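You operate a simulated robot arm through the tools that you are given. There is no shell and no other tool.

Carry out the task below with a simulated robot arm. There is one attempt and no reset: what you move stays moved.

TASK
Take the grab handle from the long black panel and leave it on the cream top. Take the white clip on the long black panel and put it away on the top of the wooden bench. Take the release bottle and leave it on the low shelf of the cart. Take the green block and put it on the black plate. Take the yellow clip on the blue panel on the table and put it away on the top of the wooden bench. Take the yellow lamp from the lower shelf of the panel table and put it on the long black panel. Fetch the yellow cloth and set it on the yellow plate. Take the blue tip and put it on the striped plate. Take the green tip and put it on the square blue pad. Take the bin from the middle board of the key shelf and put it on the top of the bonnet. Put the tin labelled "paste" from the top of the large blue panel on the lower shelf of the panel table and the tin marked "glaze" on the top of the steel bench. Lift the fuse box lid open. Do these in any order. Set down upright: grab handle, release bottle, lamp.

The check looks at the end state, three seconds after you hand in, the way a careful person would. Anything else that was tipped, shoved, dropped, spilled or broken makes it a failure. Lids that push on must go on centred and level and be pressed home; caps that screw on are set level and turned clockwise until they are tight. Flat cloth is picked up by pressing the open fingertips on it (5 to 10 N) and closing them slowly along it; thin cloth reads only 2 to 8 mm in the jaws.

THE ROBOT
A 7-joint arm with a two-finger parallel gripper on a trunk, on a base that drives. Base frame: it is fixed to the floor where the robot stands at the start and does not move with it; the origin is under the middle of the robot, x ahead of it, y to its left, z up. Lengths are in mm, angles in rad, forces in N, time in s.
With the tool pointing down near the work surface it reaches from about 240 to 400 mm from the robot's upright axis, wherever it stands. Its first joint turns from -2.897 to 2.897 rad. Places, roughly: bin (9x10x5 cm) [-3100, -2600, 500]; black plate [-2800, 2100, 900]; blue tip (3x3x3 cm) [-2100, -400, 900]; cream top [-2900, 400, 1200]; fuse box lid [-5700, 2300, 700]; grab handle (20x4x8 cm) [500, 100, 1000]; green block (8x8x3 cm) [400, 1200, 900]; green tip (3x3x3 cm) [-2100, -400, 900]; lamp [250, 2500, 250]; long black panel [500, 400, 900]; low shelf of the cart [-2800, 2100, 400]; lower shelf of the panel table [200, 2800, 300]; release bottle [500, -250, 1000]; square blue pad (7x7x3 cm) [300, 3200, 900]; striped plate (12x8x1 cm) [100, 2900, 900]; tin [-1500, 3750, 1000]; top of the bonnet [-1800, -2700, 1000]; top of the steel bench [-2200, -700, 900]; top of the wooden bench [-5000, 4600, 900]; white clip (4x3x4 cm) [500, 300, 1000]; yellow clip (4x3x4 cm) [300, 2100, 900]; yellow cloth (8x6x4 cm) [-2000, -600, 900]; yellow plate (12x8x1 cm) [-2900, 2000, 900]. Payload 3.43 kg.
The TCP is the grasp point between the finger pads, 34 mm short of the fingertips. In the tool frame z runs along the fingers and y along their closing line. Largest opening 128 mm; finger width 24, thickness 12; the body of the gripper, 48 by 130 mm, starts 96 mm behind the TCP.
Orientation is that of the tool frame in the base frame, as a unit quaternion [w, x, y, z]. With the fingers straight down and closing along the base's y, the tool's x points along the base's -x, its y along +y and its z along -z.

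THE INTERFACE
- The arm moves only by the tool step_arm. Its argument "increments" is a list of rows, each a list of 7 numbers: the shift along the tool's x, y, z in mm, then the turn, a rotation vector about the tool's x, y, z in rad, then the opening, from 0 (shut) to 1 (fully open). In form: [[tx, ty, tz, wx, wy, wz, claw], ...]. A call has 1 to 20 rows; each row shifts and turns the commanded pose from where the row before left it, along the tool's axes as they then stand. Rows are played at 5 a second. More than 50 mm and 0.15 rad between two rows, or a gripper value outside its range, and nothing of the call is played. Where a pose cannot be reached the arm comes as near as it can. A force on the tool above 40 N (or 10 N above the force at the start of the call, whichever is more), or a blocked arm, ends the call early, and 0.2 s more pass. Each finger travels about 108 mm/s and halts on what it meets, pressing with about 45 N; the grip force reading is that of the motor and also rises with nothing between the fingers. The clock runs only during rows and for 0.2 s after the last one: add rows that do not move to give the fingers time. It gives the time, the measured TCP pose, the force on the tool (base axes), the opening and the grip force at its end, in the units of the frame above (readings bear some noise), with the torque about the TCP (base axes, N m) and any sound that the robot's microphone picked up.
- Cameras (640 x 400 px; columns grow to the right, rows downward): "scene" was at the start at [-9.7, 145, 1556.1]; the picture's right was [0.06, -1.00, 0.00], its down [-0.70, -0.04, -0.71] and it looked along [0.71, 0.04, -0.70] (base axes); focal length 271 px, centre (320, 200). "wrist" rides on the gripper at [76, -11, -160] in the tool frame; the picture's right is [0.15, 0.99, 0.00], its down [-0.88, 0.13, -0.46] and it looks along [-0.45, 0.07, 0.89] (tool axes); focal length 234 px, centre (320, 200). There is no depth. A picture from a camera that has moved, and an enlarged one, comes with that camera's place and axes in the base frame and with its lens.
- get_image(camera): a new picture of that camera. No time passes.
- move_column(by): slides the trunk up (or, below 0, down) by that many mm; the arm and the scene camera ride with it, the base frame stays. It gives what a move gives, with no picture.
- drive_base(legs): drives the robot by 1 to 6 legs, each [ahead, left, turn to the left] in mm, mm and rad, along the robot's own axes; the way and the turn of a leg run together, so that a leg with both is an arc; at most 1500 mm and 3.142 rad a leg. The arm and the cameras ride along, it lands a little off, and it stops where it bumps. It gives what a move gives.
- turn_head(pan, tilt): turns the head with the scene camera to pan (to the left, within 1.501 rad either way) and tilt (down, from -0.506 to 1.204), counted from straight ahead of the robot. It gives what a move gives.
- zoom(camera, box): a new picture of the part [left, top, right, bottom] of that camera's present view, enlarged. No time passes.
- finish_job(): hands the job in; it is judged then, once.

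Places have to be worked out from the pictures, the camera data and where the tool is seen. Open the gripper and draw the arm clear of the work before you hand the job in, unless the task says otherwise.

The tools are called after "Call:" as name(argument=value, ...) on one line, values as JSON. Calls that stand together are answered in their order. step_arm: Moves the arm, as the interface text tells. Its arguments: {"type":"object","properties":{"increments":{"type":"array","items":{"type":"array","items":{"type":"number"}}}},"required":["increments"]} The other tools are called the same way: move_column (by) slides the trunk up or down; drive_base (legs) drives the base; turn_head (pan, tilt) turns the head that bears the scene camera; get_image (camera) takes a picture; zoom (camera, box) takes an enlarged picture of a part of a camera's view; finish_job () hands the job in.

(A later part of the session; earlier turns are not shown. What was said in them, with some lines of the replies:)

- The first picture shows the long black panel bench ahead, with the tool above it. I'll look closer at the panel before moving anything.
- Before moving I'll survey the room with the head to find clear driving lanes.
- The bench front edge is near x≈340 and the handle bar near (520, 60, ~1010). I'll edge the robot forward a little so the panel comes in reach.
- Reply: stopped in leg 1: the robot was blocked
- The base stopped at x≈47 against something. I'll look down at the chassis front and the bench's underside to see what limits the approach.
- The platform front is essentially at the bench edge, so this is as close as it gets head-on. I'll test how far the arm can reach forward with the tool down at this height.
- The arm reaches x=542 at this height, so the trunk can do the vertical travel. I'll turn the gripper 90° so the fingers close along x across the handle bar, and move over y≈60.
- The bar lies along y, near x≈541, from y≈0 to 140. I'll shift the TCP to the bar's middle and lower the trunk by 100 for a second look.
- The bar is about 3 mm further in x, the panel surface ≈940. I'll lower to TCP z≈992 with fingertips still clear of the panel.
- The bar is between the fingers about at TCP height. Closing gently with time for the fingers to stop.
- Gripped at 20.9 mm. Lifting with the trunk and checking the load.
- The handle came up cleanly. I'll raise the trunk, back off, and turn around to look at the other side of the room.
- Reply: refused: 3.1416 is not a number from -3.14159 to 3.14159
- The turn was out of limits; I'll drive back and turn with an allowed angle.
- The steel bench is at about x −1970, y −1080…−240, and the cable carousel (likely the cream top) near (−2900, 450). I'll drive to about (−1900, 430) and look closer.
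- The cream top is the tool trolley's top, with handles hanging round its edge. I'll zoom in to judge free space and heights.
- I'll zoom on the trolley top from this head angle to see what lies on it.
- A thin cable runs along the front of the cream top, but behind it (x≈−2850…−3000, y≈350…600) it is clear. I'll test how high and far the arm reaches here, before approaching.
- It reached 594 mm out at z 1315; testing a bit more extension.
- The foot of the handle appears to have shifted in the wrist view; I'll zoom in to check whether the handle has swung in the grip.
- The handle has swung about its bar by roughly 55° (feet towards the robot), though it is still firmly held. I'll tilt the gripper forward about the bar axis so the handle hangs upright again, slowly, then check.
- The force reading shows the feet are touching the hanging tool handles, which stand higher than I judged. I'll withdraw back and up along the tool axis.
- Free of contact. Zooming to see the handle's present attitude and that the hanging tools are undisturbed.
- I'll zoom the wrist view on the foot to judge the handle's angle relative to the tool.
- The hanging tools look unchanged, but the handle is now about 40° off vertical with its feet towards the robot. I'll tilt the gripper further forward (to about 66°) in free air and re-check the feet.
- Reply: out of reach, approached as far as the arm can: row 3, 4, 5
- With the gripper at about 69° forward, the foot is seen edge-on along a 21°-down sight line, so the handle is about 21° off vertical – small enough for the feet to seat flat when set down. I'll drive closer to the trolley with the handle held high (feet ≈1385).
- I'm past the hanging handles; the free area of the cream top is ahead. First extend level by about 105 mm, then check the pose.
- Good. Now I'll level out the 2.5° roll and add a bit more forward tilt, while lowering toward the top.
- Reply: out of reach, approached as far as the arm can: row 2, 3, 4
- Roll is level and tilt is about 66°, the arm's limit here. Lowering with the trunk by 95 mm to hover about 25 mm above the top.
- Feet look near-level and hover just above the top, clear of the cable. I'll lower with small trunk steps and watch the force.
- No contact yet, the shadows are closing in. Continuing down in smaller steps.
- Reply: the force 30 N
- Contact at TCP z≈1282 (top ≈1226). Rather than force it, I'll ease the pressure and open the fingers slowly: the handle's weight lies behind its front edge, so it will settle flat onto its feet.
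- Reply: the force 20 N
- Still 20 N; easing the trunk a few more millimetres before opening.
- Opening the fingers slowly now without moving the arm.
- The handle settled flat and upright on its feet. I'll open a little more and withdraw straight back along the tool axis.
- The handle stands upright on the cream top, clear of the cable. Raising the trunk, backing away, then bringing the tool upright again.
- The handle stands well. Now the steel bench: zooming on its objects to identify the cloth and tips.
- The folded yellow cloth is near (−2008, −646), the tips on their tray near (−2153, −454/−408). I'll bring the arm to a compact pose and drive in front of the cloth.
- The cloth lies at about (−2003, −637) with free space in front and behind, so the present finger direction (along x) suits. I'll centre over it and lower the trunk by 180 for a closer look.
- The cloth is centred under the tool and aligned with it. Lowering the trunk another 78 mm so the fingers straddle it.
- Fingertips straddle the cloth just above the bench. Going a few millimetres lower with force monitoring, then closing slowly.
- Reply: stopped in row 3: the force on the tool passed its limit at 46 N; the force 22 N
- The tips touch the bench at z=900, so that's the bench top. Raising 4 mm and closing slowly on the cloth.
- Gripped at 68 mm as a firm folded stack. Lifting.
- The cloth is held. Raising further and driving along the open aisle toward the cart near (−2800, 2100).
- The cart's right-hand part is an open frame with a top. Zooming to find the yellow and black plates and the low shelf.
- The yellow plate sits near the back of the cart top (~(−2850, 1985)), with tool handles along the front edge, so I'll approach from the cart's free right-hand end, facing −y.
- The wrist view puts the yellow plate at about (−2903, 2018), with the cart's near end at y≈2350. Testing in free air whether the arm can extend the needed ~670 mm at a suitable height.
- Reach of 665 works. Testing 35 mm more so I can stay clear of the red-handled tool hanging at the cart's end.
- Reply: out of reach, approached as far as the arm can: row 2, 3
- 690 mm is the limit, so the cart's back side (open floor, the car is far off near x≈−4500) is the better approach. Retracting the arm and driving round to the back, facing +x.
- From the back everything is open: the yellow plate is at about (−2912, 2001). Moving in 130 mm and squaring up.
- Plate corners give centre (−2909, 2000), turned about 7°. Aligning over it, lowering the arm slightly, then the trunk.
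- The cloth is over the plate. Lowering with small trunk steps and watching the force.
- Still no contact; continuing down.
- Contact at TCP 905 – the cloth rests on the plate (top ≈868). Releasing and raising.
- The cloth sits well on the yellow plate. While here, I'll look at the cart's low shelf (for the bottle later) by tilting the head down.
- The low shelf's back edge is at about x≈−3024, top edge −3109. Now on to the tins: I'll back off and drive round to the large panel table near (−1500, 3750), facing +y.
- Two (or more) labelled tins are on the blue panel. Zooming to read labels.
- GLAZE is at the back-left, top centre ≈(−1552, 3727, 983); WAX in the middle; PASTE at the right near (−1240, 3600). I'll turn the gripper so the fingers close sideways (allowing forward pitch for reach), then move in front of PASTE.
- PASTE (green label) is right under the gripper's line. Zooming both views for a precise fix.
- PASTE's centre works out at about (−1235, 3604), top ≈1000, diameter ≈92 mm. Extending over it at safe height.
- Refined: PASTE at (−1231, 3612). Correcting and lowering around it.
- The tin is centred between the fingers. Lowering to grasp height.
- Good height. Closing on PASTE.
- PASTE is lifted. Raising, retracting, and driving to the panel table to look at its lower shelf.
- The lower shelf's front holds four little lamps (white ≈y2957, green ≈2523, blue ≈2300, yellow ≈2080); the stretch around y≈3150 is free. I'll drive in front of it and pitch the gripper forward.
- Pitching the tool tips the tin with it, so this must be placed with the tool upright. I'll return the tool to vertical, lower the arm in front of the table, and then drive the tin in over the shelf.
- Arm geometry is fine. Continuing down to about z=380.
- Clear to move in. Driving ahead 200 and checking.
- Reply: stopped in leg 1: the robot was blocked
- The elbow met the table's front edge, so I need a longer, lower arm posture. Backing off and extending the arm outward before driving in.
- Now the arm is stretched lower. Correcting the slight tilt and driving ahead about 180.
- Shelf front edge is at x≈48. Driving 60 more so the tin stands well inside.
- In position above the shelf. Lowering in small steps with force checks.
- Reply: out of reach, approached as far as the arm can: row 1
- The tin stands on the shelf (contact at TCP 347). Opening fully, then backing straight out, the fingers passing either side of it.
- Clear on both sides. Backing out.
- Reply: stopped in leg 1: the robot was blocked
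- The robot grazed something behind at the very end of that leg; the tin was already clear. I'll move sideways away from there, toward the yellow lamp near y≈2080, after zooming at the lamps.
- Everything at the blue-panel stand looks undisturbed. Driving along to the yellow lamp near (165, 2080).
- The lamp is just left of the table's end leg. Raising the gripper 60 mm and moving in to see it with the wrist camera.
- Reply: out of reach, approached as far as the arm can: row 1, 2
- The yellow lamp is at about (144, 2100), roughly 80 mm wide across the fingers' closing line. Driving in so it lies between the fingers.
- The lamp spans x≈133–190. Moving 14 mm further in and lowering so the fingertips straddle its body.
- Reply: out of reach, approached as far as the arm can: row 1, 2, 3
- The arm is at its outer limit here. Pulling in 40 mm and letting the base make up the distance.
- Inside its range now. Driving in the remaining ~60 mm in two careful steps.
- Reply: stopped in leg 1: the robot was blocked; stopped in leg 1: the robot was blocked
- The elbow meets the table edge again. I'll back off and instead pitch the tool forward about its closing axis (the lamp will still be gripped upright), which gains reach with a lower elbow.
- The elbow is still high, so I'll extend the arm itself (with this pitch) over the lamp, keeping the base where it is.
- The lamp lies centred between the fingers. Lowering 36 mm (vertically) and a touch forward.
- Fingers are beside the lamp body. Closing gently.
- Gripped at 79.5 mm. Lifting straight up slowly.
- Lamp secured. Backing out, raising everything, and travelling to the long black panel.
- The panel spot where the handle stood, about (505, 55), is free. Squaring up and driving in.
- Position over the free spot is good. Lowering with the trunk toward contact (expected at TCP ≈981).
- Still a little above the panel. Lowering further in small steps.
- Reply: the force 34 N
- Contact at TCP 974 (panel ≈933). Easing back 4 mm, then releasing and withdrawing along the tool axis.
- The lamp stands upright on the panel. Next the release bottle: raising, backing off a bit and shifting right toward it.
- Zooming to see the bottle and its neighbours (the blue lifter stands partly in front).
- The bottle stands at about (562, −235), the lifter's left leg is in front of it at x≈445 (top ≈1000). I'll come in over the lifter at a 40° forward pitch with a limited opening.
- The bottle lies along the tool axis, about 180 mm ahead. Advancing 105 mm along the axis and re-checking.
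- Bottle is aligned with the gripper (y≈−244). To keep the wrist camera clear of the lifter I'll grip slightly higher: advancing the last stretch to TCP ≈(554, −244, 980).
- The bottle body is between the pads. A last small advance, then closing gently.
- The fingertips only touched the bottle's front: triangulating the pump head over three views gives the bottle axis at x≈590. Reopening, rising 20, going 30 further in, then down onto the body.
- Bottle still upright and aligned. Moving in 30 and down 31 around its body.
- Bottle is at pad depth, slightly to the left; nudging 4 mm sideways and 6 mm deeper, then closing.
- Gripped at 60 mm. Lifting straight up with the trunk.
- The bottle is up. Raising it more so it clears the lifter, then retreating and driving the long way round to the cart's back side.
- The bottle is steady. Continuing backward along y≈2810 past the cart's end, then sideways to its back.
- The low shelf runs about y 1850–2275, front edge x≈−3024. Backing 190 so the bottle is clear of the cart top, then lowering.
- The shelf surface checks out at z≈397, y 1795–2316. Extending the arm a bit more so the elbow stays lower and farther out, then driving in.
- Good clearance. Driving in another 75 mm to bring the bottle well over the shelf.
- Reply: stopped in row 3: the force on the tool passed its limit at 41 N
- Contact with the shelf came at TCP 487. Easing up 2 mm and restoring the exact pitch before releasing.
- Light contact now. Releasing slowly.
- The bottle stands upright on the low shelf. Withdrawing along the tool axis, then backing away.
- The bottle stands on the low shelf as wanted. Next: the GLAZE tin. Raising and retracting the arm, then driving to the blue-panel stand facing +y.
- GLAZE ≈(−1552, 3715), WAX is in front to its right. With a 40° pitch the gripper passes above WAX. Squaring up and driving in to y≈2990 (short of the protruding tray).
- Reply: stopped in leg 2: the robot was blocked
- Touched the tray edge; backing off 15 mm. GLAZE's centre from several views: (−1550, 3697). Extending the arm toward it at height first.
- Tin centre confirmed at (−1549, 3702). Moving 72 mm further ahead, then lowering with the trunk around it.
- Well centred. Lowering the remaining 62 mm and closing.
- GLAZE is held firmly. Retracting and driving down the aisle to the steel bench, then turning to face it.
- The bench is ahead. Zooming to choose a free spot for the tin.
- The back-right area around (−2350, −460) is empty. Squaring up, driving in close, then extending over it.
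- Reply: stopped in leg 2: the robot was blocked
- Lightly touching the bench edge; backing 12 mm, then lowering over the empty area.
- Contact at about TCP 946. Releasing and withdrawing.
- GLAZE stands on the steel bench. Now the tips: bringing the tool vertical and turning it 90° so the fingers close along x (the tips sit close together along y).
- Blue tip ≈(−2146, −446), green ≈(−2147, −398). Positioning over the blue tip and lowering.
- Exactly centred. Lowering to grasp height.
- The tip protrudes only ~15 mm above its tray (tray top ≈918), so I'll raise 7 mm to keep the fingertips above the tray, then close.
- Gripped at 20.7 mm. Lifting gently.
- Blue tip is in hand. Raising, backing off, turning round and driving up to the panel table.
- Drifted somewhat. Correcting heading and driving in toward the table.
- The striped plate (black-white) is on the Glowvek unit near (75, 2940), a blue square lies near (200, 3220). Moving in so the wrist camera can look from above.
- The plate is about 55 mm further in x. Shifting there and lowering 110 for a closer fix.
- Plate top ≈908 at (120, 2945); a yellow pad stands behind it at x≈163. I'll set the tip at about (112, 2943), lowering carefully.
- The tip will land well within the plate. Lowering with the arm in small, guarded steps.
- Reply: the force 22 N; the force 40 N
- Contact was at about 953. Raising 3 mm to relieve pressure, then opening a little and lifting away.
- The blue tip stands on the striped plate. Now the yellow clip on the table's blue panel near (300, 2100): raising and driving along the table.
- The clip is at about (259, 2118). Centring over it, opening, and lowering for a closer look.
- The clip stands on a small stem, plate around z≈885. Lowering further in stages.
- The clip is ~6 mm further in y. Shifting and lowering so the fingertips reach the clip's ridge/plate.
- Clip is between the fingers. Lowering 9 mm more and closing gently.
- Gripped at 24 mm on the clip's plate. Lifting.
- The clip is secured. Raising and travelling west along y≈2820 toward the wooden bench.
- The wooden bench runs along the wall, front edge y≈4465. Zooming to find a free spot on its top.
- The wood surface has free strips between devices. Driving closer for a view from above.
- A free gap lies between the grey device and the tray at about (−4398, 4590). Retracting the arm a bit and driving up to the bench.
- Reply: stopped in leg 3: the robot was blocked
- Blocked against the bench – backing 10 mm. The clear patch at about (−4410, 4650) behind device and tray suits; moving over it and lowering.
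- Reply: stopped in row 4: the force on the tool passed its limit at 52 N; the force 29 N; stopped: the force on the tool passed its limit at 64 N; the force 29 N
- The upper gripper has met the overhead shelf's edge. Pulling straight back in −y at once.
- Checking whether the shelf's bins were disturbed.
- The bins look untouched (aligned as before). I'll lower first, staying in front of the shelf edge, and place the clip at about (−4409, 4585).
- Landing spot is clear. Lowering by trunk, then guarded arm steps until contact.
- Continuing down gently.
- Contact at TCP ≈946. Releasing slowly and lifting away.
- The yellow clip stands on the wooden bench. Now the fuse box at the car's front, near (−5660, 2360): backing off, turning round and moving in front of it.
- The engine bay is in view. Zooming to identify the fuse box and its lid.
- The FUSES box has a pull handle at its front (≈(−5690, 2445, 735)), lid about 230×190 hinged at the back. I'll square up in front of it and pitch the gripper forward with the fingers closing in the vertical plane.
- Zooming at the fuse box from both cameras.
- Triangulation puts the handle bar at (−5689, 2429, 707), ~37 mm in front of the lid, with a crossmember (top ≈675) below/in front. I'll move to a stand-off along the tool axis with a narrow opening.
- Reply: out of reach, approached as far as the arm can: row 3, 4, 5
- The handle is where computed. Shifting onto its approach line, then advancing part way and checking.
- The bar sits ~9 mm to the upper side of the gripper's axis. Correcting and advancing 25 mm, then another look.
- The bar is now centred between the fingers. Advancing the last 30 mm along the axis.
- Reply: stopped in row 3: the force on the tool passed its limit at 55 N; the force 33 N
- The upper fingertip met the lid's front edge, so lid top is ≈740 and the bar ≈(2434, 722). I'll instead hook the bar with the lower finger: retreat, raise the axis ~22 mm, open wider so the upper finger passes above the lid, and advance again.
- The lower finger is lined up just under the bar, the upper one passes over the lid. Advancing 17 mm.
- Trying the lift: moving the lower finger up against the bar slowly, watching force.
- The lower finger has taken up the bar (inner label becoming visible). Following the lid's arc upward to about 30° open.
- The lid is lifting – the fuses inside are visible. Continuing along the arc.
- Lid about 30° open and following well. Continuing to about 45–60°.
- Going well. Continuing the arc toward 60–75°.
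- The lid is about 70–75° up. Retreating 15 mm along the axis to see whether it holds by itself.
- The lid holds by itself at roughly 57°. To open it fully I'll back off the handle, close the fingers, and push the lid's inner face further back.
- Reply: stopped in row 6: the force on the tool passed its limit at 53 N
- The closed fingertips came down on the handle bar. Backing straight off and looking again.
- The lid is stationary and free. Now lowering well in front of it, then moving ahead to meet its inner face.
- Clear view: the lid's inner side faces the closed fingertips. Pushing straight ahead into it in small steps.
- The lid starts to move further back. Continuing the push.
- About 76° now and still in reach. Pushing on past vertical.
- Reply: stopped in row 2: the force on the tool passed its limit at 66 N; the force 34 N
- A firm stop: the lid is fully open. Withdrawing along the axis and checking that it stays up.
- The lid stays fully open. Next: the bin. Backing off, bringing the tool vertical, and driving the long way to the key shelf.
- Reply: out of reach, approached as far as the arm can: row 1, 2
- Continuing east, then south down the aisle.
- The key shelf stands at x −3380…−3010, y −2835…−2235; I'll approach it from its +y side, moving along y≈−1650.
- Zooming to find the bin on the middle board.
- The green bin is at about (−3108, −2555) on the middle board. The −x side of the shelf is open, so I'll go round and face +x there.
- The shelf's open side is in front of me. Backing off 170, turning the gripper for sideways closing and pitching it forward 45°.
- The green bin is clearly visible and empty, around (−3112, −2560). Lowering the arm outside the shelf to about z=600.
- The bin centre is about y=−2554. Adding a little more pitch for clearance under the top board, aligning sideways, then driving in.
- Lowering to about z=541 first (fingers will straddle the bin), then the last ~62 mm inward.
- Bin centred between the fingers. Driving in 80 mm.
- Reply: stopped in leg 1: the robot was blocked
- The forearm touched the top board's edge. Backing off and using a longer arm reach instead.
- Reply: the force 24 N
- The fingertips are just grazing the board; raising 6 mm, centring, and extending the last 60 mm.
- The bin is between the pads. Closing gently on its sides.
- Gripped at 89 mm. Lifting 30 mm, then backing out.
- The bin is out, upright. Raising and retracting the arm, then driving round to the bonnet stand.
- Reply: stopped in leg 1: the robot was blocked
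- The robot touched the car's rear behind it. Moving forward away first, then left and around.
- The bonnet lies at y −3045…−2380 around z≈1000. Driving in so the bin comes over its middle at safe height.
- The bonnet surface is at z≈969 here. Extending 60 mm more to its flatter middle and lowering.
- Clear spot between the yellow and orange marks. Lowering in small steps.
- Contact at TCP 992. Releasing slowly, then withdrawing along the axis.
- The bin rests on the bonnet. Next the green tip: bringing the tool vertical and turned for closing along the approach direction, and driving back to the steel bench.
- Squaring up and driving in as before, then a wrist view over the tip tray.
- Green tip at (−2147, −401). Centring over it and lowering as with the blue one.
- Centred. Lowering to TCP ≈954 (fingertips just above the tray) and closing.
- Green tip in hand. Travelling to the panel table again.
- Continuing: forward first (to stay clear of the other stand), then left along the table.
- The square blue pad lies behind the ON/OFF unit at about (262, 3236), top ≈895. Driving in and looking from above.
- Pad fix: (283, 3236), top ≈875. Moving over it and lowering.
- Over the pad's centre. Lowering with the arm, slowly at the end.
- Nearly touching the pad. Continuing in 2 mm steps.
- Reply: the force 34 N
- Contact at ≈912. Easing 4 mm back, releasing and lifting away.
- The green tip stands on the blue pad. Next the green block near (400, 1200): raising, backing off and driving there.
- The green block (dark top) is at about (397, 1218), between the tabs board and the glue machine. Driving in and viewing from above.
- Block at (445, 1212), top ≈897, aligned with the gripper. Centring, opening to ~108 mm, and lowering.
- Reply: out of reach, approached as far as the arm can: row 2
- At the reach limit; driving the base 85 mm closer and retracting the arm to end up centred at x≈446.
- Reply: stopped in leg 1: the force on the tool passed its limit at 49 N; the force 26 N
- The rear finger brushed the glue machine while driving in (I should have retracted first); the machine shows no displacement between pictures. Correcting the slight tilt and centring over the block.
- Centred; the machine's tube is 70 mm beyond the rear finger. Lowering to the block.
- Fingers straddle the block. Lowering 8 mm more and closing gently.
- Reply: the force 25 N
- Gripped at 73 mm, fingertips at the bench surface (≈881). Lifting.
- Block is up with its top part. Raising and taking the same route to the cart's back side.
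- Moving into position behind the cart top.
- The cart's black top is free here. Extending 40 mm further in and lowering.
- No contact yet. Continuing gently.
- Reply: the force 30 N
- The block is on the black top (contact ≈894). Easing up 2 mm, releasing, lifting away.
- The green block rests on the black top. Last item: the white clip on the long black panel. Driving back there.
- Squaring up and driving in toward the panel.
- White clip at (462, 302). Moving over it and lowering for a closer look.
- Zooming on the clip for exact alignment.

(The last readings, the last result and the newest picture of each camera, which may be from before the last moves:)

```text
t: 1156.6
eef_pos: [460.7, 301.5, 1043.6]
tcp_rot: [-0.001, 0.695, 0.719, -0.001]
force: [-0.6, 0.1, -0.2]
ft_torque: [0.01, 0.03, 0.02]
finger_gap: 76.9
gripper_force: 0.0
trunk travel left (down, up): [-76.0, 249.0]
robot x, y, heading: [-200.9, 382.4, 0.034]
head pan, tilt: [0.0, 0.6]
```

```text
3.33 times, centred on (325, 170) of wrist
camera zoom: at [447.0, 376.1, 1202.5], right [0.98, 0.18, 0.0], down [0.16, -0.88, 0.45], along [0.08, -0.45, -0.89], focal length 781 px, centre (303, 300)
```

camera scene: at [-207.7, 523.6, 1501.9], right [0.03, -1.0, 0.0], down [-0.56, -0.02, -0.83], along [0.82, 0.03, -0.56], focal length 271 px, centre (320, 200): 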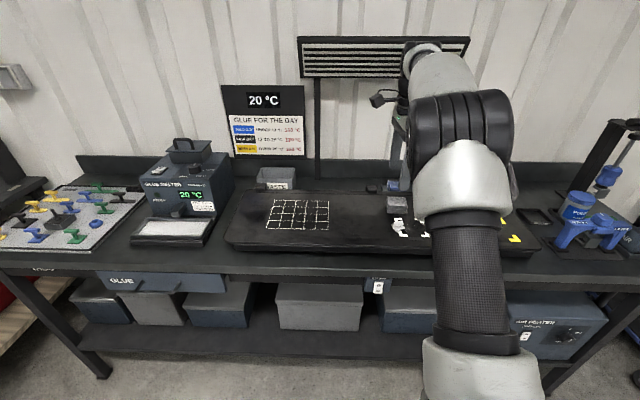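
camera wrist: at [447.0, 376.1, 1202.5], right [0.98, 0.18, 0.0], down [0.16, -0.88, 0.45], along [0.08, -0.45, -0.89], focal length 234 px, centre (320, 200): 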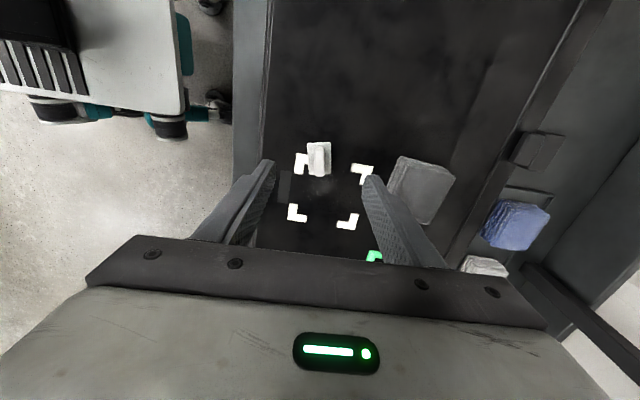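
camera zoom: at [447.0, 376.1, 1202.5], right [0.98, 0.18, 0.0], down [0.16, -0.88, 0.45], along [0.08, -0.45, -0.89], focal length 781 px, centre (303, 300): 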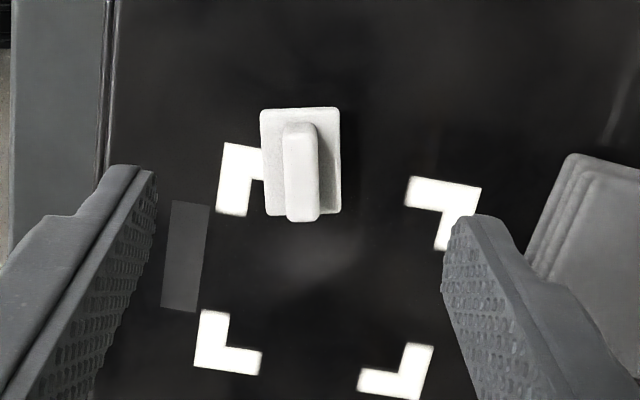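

Plate is centred but turned ~7° relative to the gripper. Rotating to align, narrowing the opening (grey stack nearby), and lowering to TCP ≈980.

Call:
step_arm(increments=[[0, 0, 0, 0, 0, -0.07, 0.5], [0, 0, 0, 0, 0, -0.06, 0.45], [0, 0, 20, 0, 0, 0, 0.45], [0, 0, 20, 0, 0, 0, 0.45], [0, 0, 0, 0, 0, 0, 0.45]])

Call:
zoom(camera="wrist", box=[250, 110, 400, 230])

Call:
zoom(camera="scene", box=[340, 110, 480, 230])

```text
t: 1157.8
eef_pos: [462.4, 301.3, 1003.4]
tcp_rot: [0.0, 0.646, 0.763, 0.0]
force: [-0.2, 0.1, -0.2]
ft_torque: [0.0, -0.01, 0.02]
finger_gap: 57.5
gripper_force: 0.1
trunk travel left (down, up): [-76.0, 249.0]
robot x, y, heading: [-198.6, 385.6, 0.032]
head pan, tilt: [0.0, 0.6]
```

```text
3.33 times, centred on (325, 170) of wrist
camera zoom: at [438.2, 373.7, 1162.3], right [0.95, 0.31, 0.0], down [0.27, -0.85, 0.45], along [0.14, -0.43, -0.89], focal length 781 px, centre (303, 300)
```

zoom: 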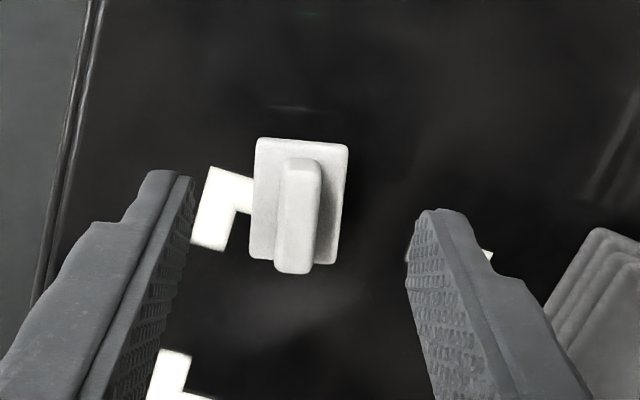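

```text
3.33 times, centred on (410, 170) of scene
camera zoom: at [-207.7, 523.6, 1371.9], right [0.03, -1.0, 0.0], down [-0.56, -0.02, -0.83], along [0.82, 0.03, -0.56], focal length 903 px, centre (20, 300)
```

zoom: 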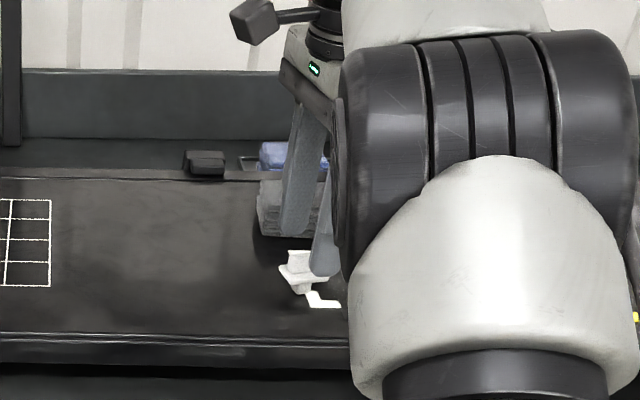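

Aligned and centred. Lowering to TCP ≈979 and closing.

Call:
step_arm(increments=[[0, 0, 12, 0, 0, 0, 0.45], [0, 0, 12, 0, 0, 0, 0.42], [0, 0, 0, 0, 0, 0, 0.36], [0, 0, 0, 0, 0, 0, 0.3], [0, 0, 0, 0, 0, 0, 0.25], [0, 0, 0, 0, 0, 0, 0.2], [0, 0, 0, 0, 0, 0, 0.15], [0, 0, 0, 0, 0, 0, 0.1], [0, 0, 0, 0, 0, 0, 0.05], [0, 0, 0, 0, 0, 0, 0.05]])

Call:
zoom(camera="wrist", box=[250, 130, 400, 250])

Call:
step_arm(increments=[[0, 0, -5, 0, 0, 0, 0.05], [0, 0, -10, 0, 0, 0, 0.05], [0, 0, -20, 0, 0, 0, 0.05], [0, 0, -25, 0, 0, 0, 0.05], [0, 0, 0, 0, 0, 0, 0.05]])

Call:
get_image(camera="wrist")

```text
t: 1160.0
eef_pos: [461.8, 302.6, 979.2]
tcp_rot: [0.0, 0.646, 0.763, 0.0]
force: [-0.3, 0.4, -0.7]
ft_torque: [0.02, 0.0, -0.02]
finger_gap: 23.9
gripper_force: 44.8
trunk travel left (down, up): [-76.0, 249.0]
robot x, y, heading: [-200.2, 383.5, 0.036]
head pan, tilt: [0.0, 0.6]
```

```text
3.33 times, centred on (325, 190) of wrist
camera zoom: at [438.6, 374.0, 1138.9], right [0.95, 0.31, 0.0], down [0.27, -0.85, 0.45], along [0.14, -0.43, -0.89], focal length 781 px, centre (303, 233)
```

zoom: 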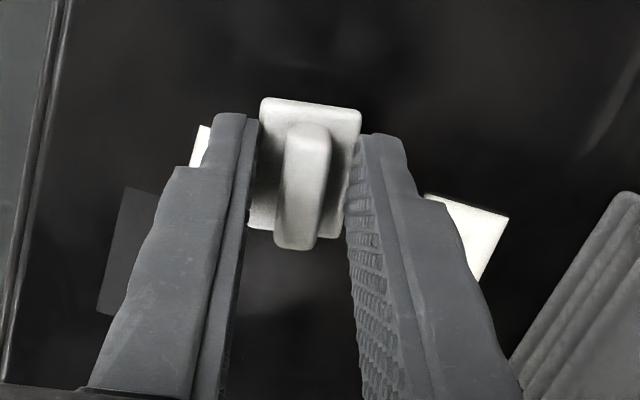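

```text
t: 1161.2
eef_pos: [462.2, 302.2, 1037.9]
tcp_rot: [-0.001, 0.646, 0.763, 0.0]
force: [-0.8, -0.5, 0.3]
ft_torque: [0.0, -0.01, -0.02]
finger_gap: 24.1
gripper_force: 44.7
trunk travel left (down, up): [-76.0, 249.0]
robot x, y, heading: [-200.1, 385.6, 0.031]
head pan, tilt: [0.0, 0.6]
```

```text
taken
camera wrist: at [438.3, 374.5, 1198.2], right [0.95, 0.31, 0.0], down [0.27, -0.85, 0.45], along [0.14, -0.43, -0.89], focal length 234 px, centre (320, 200)
```

wrist: 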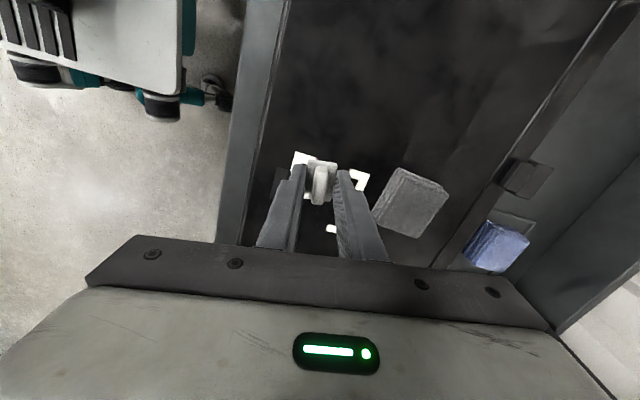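

White clip secured. Raising and taking the same route to the wooden bench.

Call:
move_column(by=190)

Call:
drive_base(legs=[[0, 0, -0.032], [-1100, 0, 0], [0, 1200, 0], [0, 1200, 0]])

Call:
drive_base(legs=[[-850, 0, 0], [-850, 0, 0], [-850, 0, 0]])

```text
t: 1163.2
eef_pos: [461.6, 303.0, 1228.5]
tcp_rot: [-0.001, 0.646, 0.763, 0.001]
force: [0.9, -0.1, 0.6]
ft_torque: [-0.01, 0.0, 0.0]
finger_gap: 24.2
gripper_force: 45.2
trunk travel left (down, up): [-266.0, 59.0]
robot x, y, heading: [-197.0, 381.1, 0.034]
head pan, tilt: [0.0, 0.6]
```

```text
t: 1192.0
eef_pos: [-742.5, 2682.3, 1227.7]
tcp_rot: [-0.001, 0.644, 0.765, 0.001]
force: [-0.3, 0.4, -0.3]
ft_torque: [0.01, -0.02, 0.01]
finger_gap: 24.0
gripper_force: 45.0
trunk travel left (down, up): [-266.0, 59.0]
robot x, y, heading: [-1405.7, 2757.0, 0.039]
head pan, tilt: [0.0, 0.6]
```

```text
t: 1204.9
eef_pos: [-3325.7, 2613.1, 1228.6]
tcp_rot: [-0.001, 0.651, 0.759, 0.0]
force: [0.5, -0.3, -0.8]
ft_torque: [0.0, 0.04, -0.01]
finger_gap: 24.1
gripper_force: 45.1
trunk travel left (down, up): [-266.0, 59.0]
robot x, y, heading: [-3985.9, 2702.7, 0.025]
head pan, tilt: [0.0, 0.6]
```

Moving clear of the car, retracting and re-centring the arm, then turning to face the wooden bench.

Call:
step_arm(increments=[[0, 0, 0, 0, 0, 0.064, 0.05], [0, 0, 0, 0, 0, 0.064, 0.05], [18, -36, 0, 0, 0, 0, 0.05], [18, -36, 0, 0, 0, 0, 0.05], [18, -36, 0, 0, 0, 0, 0.05], [18, -36, 0, 0, 0, 0, 0.05], [18, -36, 0, 0, 0, 0, 0.05], [0, 0, 0, 0, 0, 0, 0.05]])

Call:
drive_base(legs=[[0, 350, 0], [0, 0, 1.546]])

Call:
drive_base(legs=[[0, 400, 0], [550, 0, 0]])

Call:
get_image(camera="scene")

```text
t: 1206.7
eef_pos: [-3508.8, 2697.3, 1228.9]
tcp_rot: [-0.001, 0.699, 0.715, 0.001]
force: [0.3, 0.2, -0.6]
ft_torque: [-0.01, -0.01, 0.01]
finger_gap: 24.1
gripper_force: 45.1
trunk travel left (down, up): [-266.0, 59.0]
robot x, y, heading: [-3986.0, 2703.9, 0.016]
head pan, tilt: [0.0, 0.6]
```

```text
t: 1214.6
eef_pos: [-3986.9, 3533.2, 1228.8]
tcp_rot: [-0.001, -0.01, 1.0, -0.001]
force: [0.5, -0.3, -0.1]
ft_torque: [0.01, -0.03, -0.02]
finger_gap: 23.9
gripper_force: 45.0
trunk travel left (down, up): [-266.0, 59.0]
robot x, y, heading: [-3997.4, 3058.7, 1.583]
head pan, tilt: [0.0, 0.6]
```

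```text
t: 1221.8
eef_pos: [-4393.3, 4080.0, 1228.6]
tcp_rot: [-0.001, -0.007, 1.0, -0.001]
force: [0.3, -0.8, 0.3]
ft_torque: [-0.01, -0.03, -0.01]
finger_gap: 23.8
gripper_force: 45.1
trunk travel left (down, up): [-266.0, 59.0]
robot x, y, heading: [-4399.6, 3600.5, 1.577]
head pan, tilt: [0.0, 0.6]
```

```text
taken
camera scene: at [-4543.5, 3600.0, 1561.9], right [1.0, 0.01, 0.0], down [0.01, -0.57, -0.82], along [-0.01, 0.82, -0.57], focal length 271 px, centre (320, 200)
```

scene: 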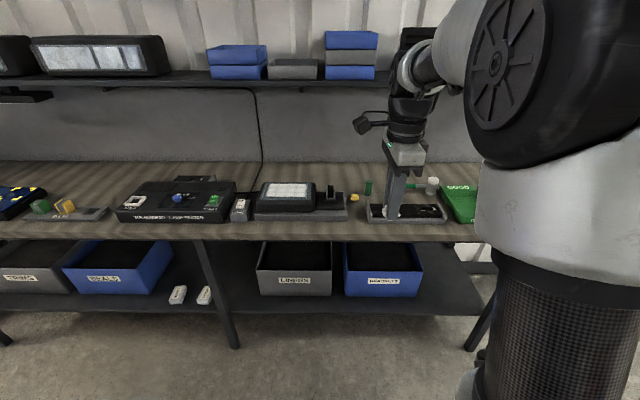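

Driving up so the clip comes over the gap at about (−4407, 4480), in front of the yellow clip.

Call:
drive_base(legs=[[398, 14, -0.006]])

Call:
move_column(by=-200)

Call:
get_image(camera="wrist")

Call:
get_image(camera="scene")

```text
t: 1224.3
eef_pos: [-4406.6, 4480.4, 1229.9]
tcp_rot: [0.0, -0.004, 1.0, -0.001]
force: [-0.2, 0.1, -0.6]
ft_torque: [-0.02, 0.02, -0.02]
finger_gap: 24.0
gripper_force: 45.2
trunk travel left (down, up): [-266.0, 59.0]
robot x, y, heading: [-4420.2, 4004.0, 1.573]
head pan, tilt: [0.0, 0.6]
```

```text
t: 1226.4
eef_pos: [-4407.2, 4479.3, 1029.4]
tcp_rot: [-0.002, -0.003, 1.0, -0.001]
force: [0.5, 0.2, -0.5]
ft_torque: [0.01, 0.01, 0.03]
finger_gap: 24.1
gripper_force: 44.8
trunk travel left (down, up): [-66.0, 259.0]
robot x, y, heading: [-4417.1, 4003.7, 1.572]
head pan, tilt: [0.0, 0.6]
```

```text
taken
camera wrist: at [-4481.9, 4468.4, 1189.7], right [-0.15, 0.99, 0.0], down [0.88, 0.14, 0.45], along [0.45, 0.07, -0.89], focal length 234 px, centre (320, 200)
```

wrist: 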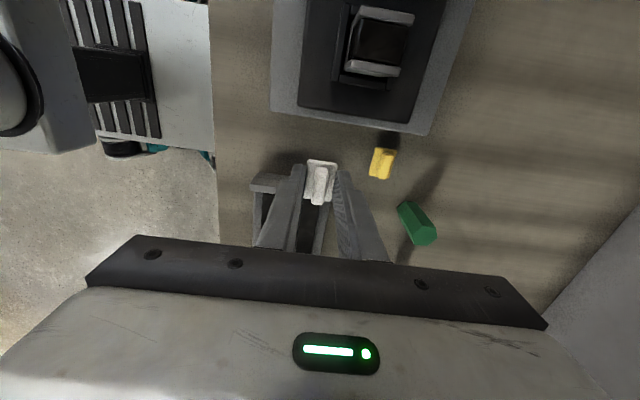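

```text
taken
camera scene: at [-4560.7, 4000.2, 1362.0], right [1.0, 0.0, 0.0], down [0.0, -0.56, -0.83], along [0.0, 0.83, -0.56], focal length 271 px, centre (320, 200)
```

scene: 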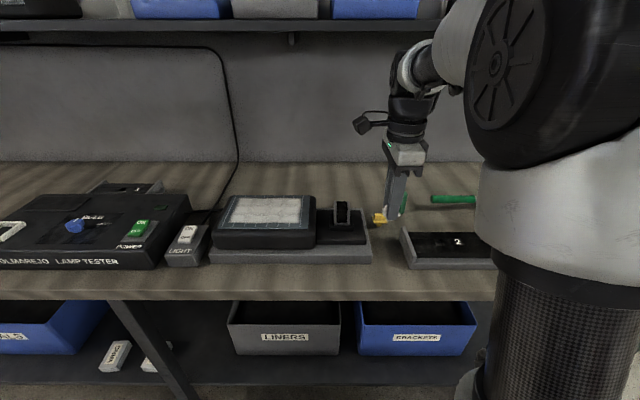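

Shifting slightly (away from the tray) and lowering to the wood with guarded steps.

Call:
step_arm(increments=[[5, 12, 0, 0, 0, 0, 0.05], [0, 0, 0, 0, 0, 0, 0.05]])

Call:
move_column(by=-62)

Call:
step_arm(increments=[[0, 0, 6, 0, 0, 0, 0.05], [0, 0, 4, 0, 0, 0, 0.05], [0, 0, 0, 0, 0, 0, 0.05]])

Call:
zoom(camera="scene", box=[320, 110, 460, 240])

Call:
get_image(camera="wrist")

```text
t: 1227.0
eef_pos: [-4411.7, 4491.6, 1028.9]
tcp_rot: [-0.001, -0.003, 1.0, -0.002]
force: [-0.3, -0.9, -0.3]
ft_torque: [-0.02, -0.02, 0.01]
finger_gap: 23.8
gripper_force: 44.3
trunk travel left (down, up): [-66.0, 259.0]
robot x, y, heading: [-4423.4, 4002.5, 1.572]
head pan, tilt: [0.0, 0.6]
```

```text
t: 1228.1
eef_pos: [-4411.2, 4492.6, 965.8]
tcp_rot: [0.0, -0.004, 1.0, 0.0]
force: [-0.8, 0.5, -0.3]
ft_torque: [-0.04, 0.0, 0.02]
finger_gap: 24.1
gripper_force: 45.4
trunk travel left (down, up): [-4.0, 321.0]
robot x, y, heading: [-4418.6, 4002.6, 1.577]
head pan, tilt: [0.0, 0.6]
```

```text
t: 1228.9
eef_pos: [-4410.7, 4493.0, 956.4]
tcp_rot: [0.0, -0.004, 1.0, 0.0]
force: [-0.3, 0.6, 1.1]
ft_torque: [0.01, -0.02, 0.0]
finger_gap: 24.4
gripper_force: 45.3
trunk travel left (down, up): [-4.0, 321.0]
robot x, y, heading: [-4419.1, 4002.8, 1.575]
head pan, tilt: [0.0, 0.6]
```

```text
3.08 times, centred on (390, 175) of scene
camera zoom: at [-4560.7, 4000.3, 1299.9], right [1.0, 0.0, 0.0], down [0.0, -0.56, -0.83], along [0.0, 0.83, -0.56], focal length 833 px, centre (105, 277)
```

zoom: 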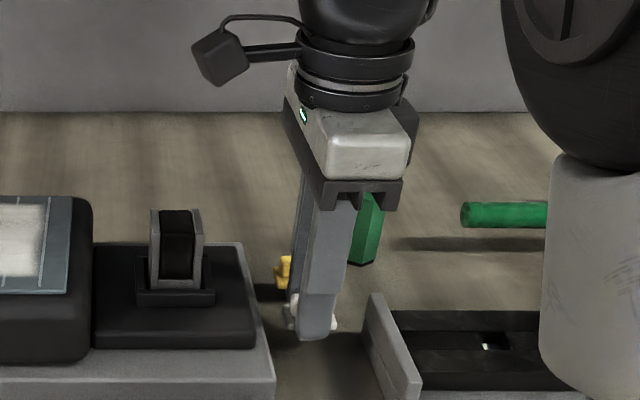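

```text
taken
camera wrist: at [-4487.2, 4481.3, 1116.7], right [-0.15, 0.99, 0.0], down [0.88, 0.14, 0.45], along [0.45, 0.07, -0.89], focal length 234 px, centre (320, 200)
```

wrist: 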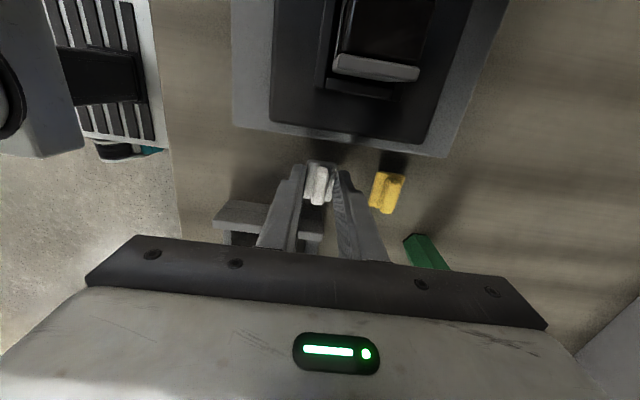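

Clearances are fine. Final guarded lowering.

Call:
step_arm(increments=[[0, 0, 3, 0, 0, 0, 0.05], [0, 0, 3, 0, 0, 0, 0.05], [0, 0, 0, 0, 0, 0, 0.05]])

Call:
step_arm(increments=[[0, 0, 2, 0, 0, 0, 0.05], [0, 0, 2, 0, 0, 0, 0.05], [0, 0, 0, 0, 0, 0, 0.05]])

Call:
step_arm(increments=[[0, 0, 2, 0, 0, 0, 0.05], [0, 0, 0, 0, 0, 0, 0.05]])

```text
t: 1229.7
eef_pos: [-4411.6, 4492.6, 951.6]
tcp_rot: [0.0, -0.003, 1.0, 0.0]
force: [0.1, -0.6, -0.1]
ft_torque: [0.01, 0.0, -0.02]
finger_gap: 23.8
gripper_force: 45.5
trunk travel left (down, up): [-4.0, 321.0]
robot x, y, heading: [-4420.0, 4004.9, 1.576]
head pan, tilt: [0.0, 0.6]
```

```text
t: 1230.5
eef_pos: [-4412.1, 4493.5, 948.4]
tcp_rot: [-0.001, -0.004, 1.0, 0.001]
force: [-0.3, -1.1, 11.9]
ft_torque: [-0.03, 0.03, 0.0]
finger_gap: 23.9
gripper_force: 45.1
trunk travel left (down, up): [-4.0, 321.0]
robot x, y, heading: [-4416.9, 4001.8, 1.573]
head pan, tilt: [0.0, 0.6]
```

```text
t: 1231.1
eef_pos: [-4410.6, 4491.7, 947.9]
tcp_rot: [-0.001, -0.004, 1.0, 0.003]
force: [-0.5, 4.6, 32.6]
ft_torque: [0.14, -0.03, 0.02]
finger_gap: 24.3
gripper_force: 45.2
trunk travel left (down, up): [-4.0, 321.0]
robot x, y, heading: [-4417.9, 4000.7, 1.571]
head pan, tilt: [0.0, 0.6]
```

Contact at ≈948. Easing 2.5 mm, opening just a little and lifting away.

Call:
step_arm(increments=[[0, 0, -2.5, 0, 0, 0, 0.05], [0, 0, 0, 0, 0, 0, 0.2], [0, 0, 0, 0, 0, 0, 0.24], [0, 0, 0, 0, 0, 0, 0.28], [0, 0, 0, 0, 0, 0, 0.28], [0, 0, -5, 0, 0, 0, 0.28], [0, 0, -15, 0, 0, 0, 0.28], [0, 0, -30, 0, 0, 0, 0.28], [0, 0, -35, 0, 0, 0, 0.28], [0, 0, 0, 0, 0, 0, 0.28]])

Call:
get_image(camera="wrist")

Call:
zoom(camera="scene", box=[300, 90, 460, 240])

```text
t: 1233.3
eef_pos: [-4413.5, 4491.6, 1034.5]
tcp_rot: [-0.001, -0.003, 1.0, -0.001]
force: [0.1, 0.3, -1.3]
ft_torque: [-0.01, 0.01, -0.02]
finger_gap: 36.0
gripper_force: 0.1
trunk travel left (down, up): [-4.0, 321.0]
robot x, y, heading: [-4419.3, 4001.6, 1.578]
head pan, tilt: [0.0, 0.6]
```

```text
taken
camera wrist: at [-4488.5, 4479.6, 1194.5], right [-0.15, 0.99, 0.0], down [0.88, 0.14, 0.45], along [0.45, 0.07, -0.89], focal length 234 px, centre (320, 200)
```

wrist: 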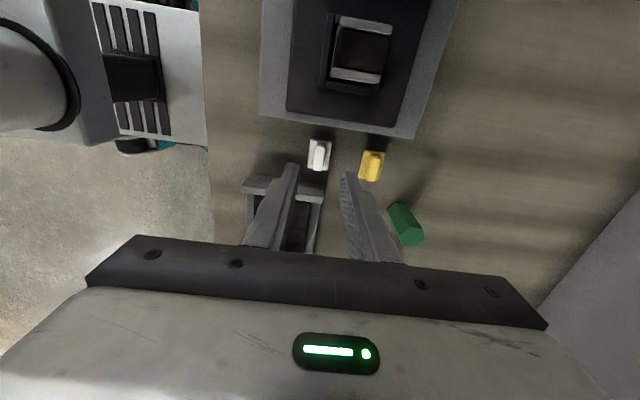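

```text
2.67 times, centred on (380, 165) of scene
camera zoom: at [-4560.7, 4000.2, 1299.9], right [1.0, 0.0, 0.0], down [0.0, -0.56, -0.83], along [0.0, 0.83, -0.56], focal length 722 px, centre (160, 293)
```

zoom: 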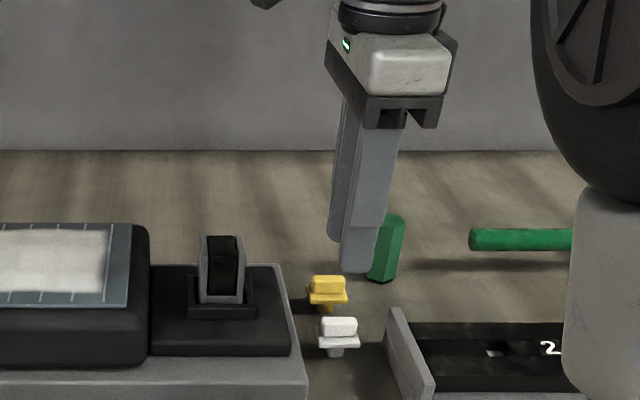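

Both clips stand on the wooden bench. Backing away with the gripper opened, then a last look at the fuse box lid.

Call:
drive_base(legs=[[-550, 0, 0]])

Call:
move_column(by=200)

Call:
step_arm(increments=[[0, 0, 0, 0, 0, 0, 0.7], [0, 0, 0, 0, 0, 0, 1], [0, 0, 0, 0, 0, 0, 1]])

Call:
turn_head(pan=0.0, tilt=0.3)

Call:
get_image(camera="scene")

Call:
drive_base(legs=[[0, 0, 1.2]])

Call:
turn_head(pan=1.1, tilt=0.5)

Call:
get_image(camera="scene")

```text
t: 1236.3
eef_pos: [-4412.8, 3960.3, 1034.8]
tcp_rot: [-0.001, -0.008, 1.0, -0.001]
force: [0.2, 0.3, -0.5]
ft_torque: [-0.03, -0.03, 0.0]
finger_gap: 35.9
gripper_force: 0.1
trunk travel left (down, up): [-4.0, 321.0]
robot x, y, heading: [-4414.8, 3468.8, 1.586]
head pan, tilt: [0.0, 0.6]
```

```text
t: 1238.5
eef_pos: [-4413.6, 3959.1, 1233.1]
tcp_rot: [0.0, -0.009, 1.0, -0.001]
force: [-0.7, 1.2, 0.0]
ft_torque: [0.0, -0.02, 0.01]
finger_gap: 35.9
gripper_force: 0.1
trunk travel left (down, up): [-204.0, 121.0]
robot x, y, heading: [-4413.2, 3474.1, 1.582]
head pan, tilt: [0.0, 0.6]
```

```text
t: 1239.3
eef_pos: [-4412.8, 3959.2, 1235.1]
tcp_rot: [-0.001, -0.008, 1.0, -0.001]
force: [0.6, 0.2, 0.3]
ft_torque: [0.0, 0.03, 0.0]
finger_gap: 127.9
gripper_force: 0.1
trunk travel left (down, up): [-204.0, 121.0]
robot x, y, heading: [-4411.4, 3472.6, 1.586]
head pan, tilt: [0.0, 0.6]
```

```text
t: 1240.1
eef_pos: [-4412.5, 3958.5, 1234.5]
tcp_rot: [-0.001, -0.008, 1.0, -0.001]
force: [0.3, -0.6, -0.2]
ft_torque: [0.02, 0.03, -0.01]
finger_gap: 127.8
gripper_force: 0.1
trunk travel left (down, up): [-204.0, 121.0]
robot x, y, heading: [-4418.7, 3470.3, 1.588]
head pan, tilt: [0.0, 0.3]
```

```text
taken
camera scene: at [-4556.2, 3471.7, 1527.4], right [1.0, 0.01, 0.0], down [0.0, -0.3, -0.96], along [-0.01, 0.95, -0.3], focal length 271 px, centre (320, 200)
```

scene: 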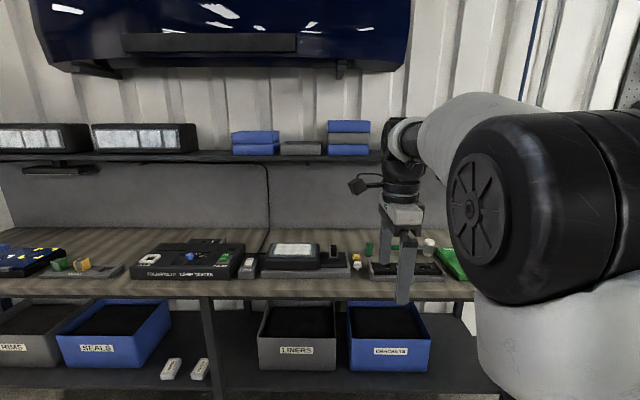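

```text
t: 1243.6
eef_pos: [-4871.2, 3646.2, 1233.5]
tcp_rot: [0.0, -0.573, 0.819, -0.001]
force: [-0.3, 0.8, 0.6]
ft_torque: [0.01, 0.01, 0.0]
finger_gap: 127.9
gripper_force: 0.0
trunk travel left (down, up): [-204.0, 121.0]
robot x, y, heading: [-4412.9, 3467.9, 2.793]
head pan, tilt: [0.0, 0.3]
```

```text
t: 1244.9
eef_pos: [-4870.9, 3646.7, 1234.0]
tcp_rot: [0.0, -0.573, 0.819, -0.001]
force: [0.9, 0.8, 0.7]
ft_torque: [-0.01, 0.01, -0.04]
finger_gap: 128.1
gripper_force: 0.0
trunk travel left (down, up): [-204.0, 121.0]
robot x, y, heading: [-4415.4, 3470.9, 2.793]
head pan, tilt: [1.1, 0.499]
```

```text
taken
camera scene: at [-4446.4, 3245.9, 1509.0], right [-0.68, 0.73, 0.0], down [0.35, 0.33, -0.88], along [-0.64, -0.6, -0.48], focal length 271 px, centre (320, 200)
```

scene: 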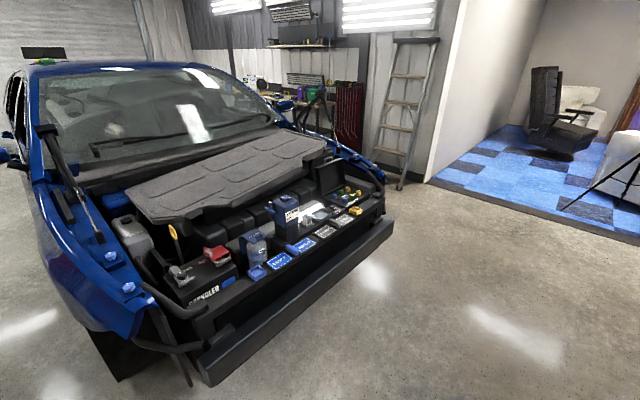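

The lid is still open, the gripper is open and clear of everything, and every item was seen in place after it was set down. Handing in the job.

Call:
finish_job()

```text
The job is handed in.
```

I've handed the job in with all thirteen parts done. I checked each one by camera after placing it; the check's own result hasn't come back.

| Item | Where it is now |
|---|---|
| Grab handle | Upright on the cream top, clear of the cable |
| White clip and yellow clip | Standing on their stems on the top of the wooden bench |
| Release bottle | Upright on the low shelf of the cart |
| Green block | On the cart's black top |
| Yellow lamp | Upright on the long black panel |
| Yellow cloth | On the yellow plate |
| Blue tip | On the striped plate |
| Green tip | On the square blue pad |
| Bin | On the top of the bonnet |
| "Paste" tin | On the lower shelf of the panel table |
| "Glaze" tin | On the top of the steel bench |
| Fuse box lid | Lifted to its stop; it stays open by itself |

**Black plate:** I took "the black plate" to be the cart's black top. Its given position matched, and I saw no separate black plate there.

**Contacts along the way:** Several things were touched during the work. Where I could look afterwards I saw nothing moved, but I did not re-check the car's rear, the key shelf or the table edges closely.
- **Cream-top trolley:** the grab handle brushed the hanging tools, about 5 N at the end of the move.
- **Shelf above the wooden bench:** the gripper pressed its front edge, peaking at 64 N. The bins on it looked unmoved.
- **Glue machine:** a finger hit its tube at about 49 N. The pictures before and after matched.
- **Robot body and arm:** these bumped the panel table's front edge, the blue-panel stand, a bench or two, the key shelf and the car's rear.
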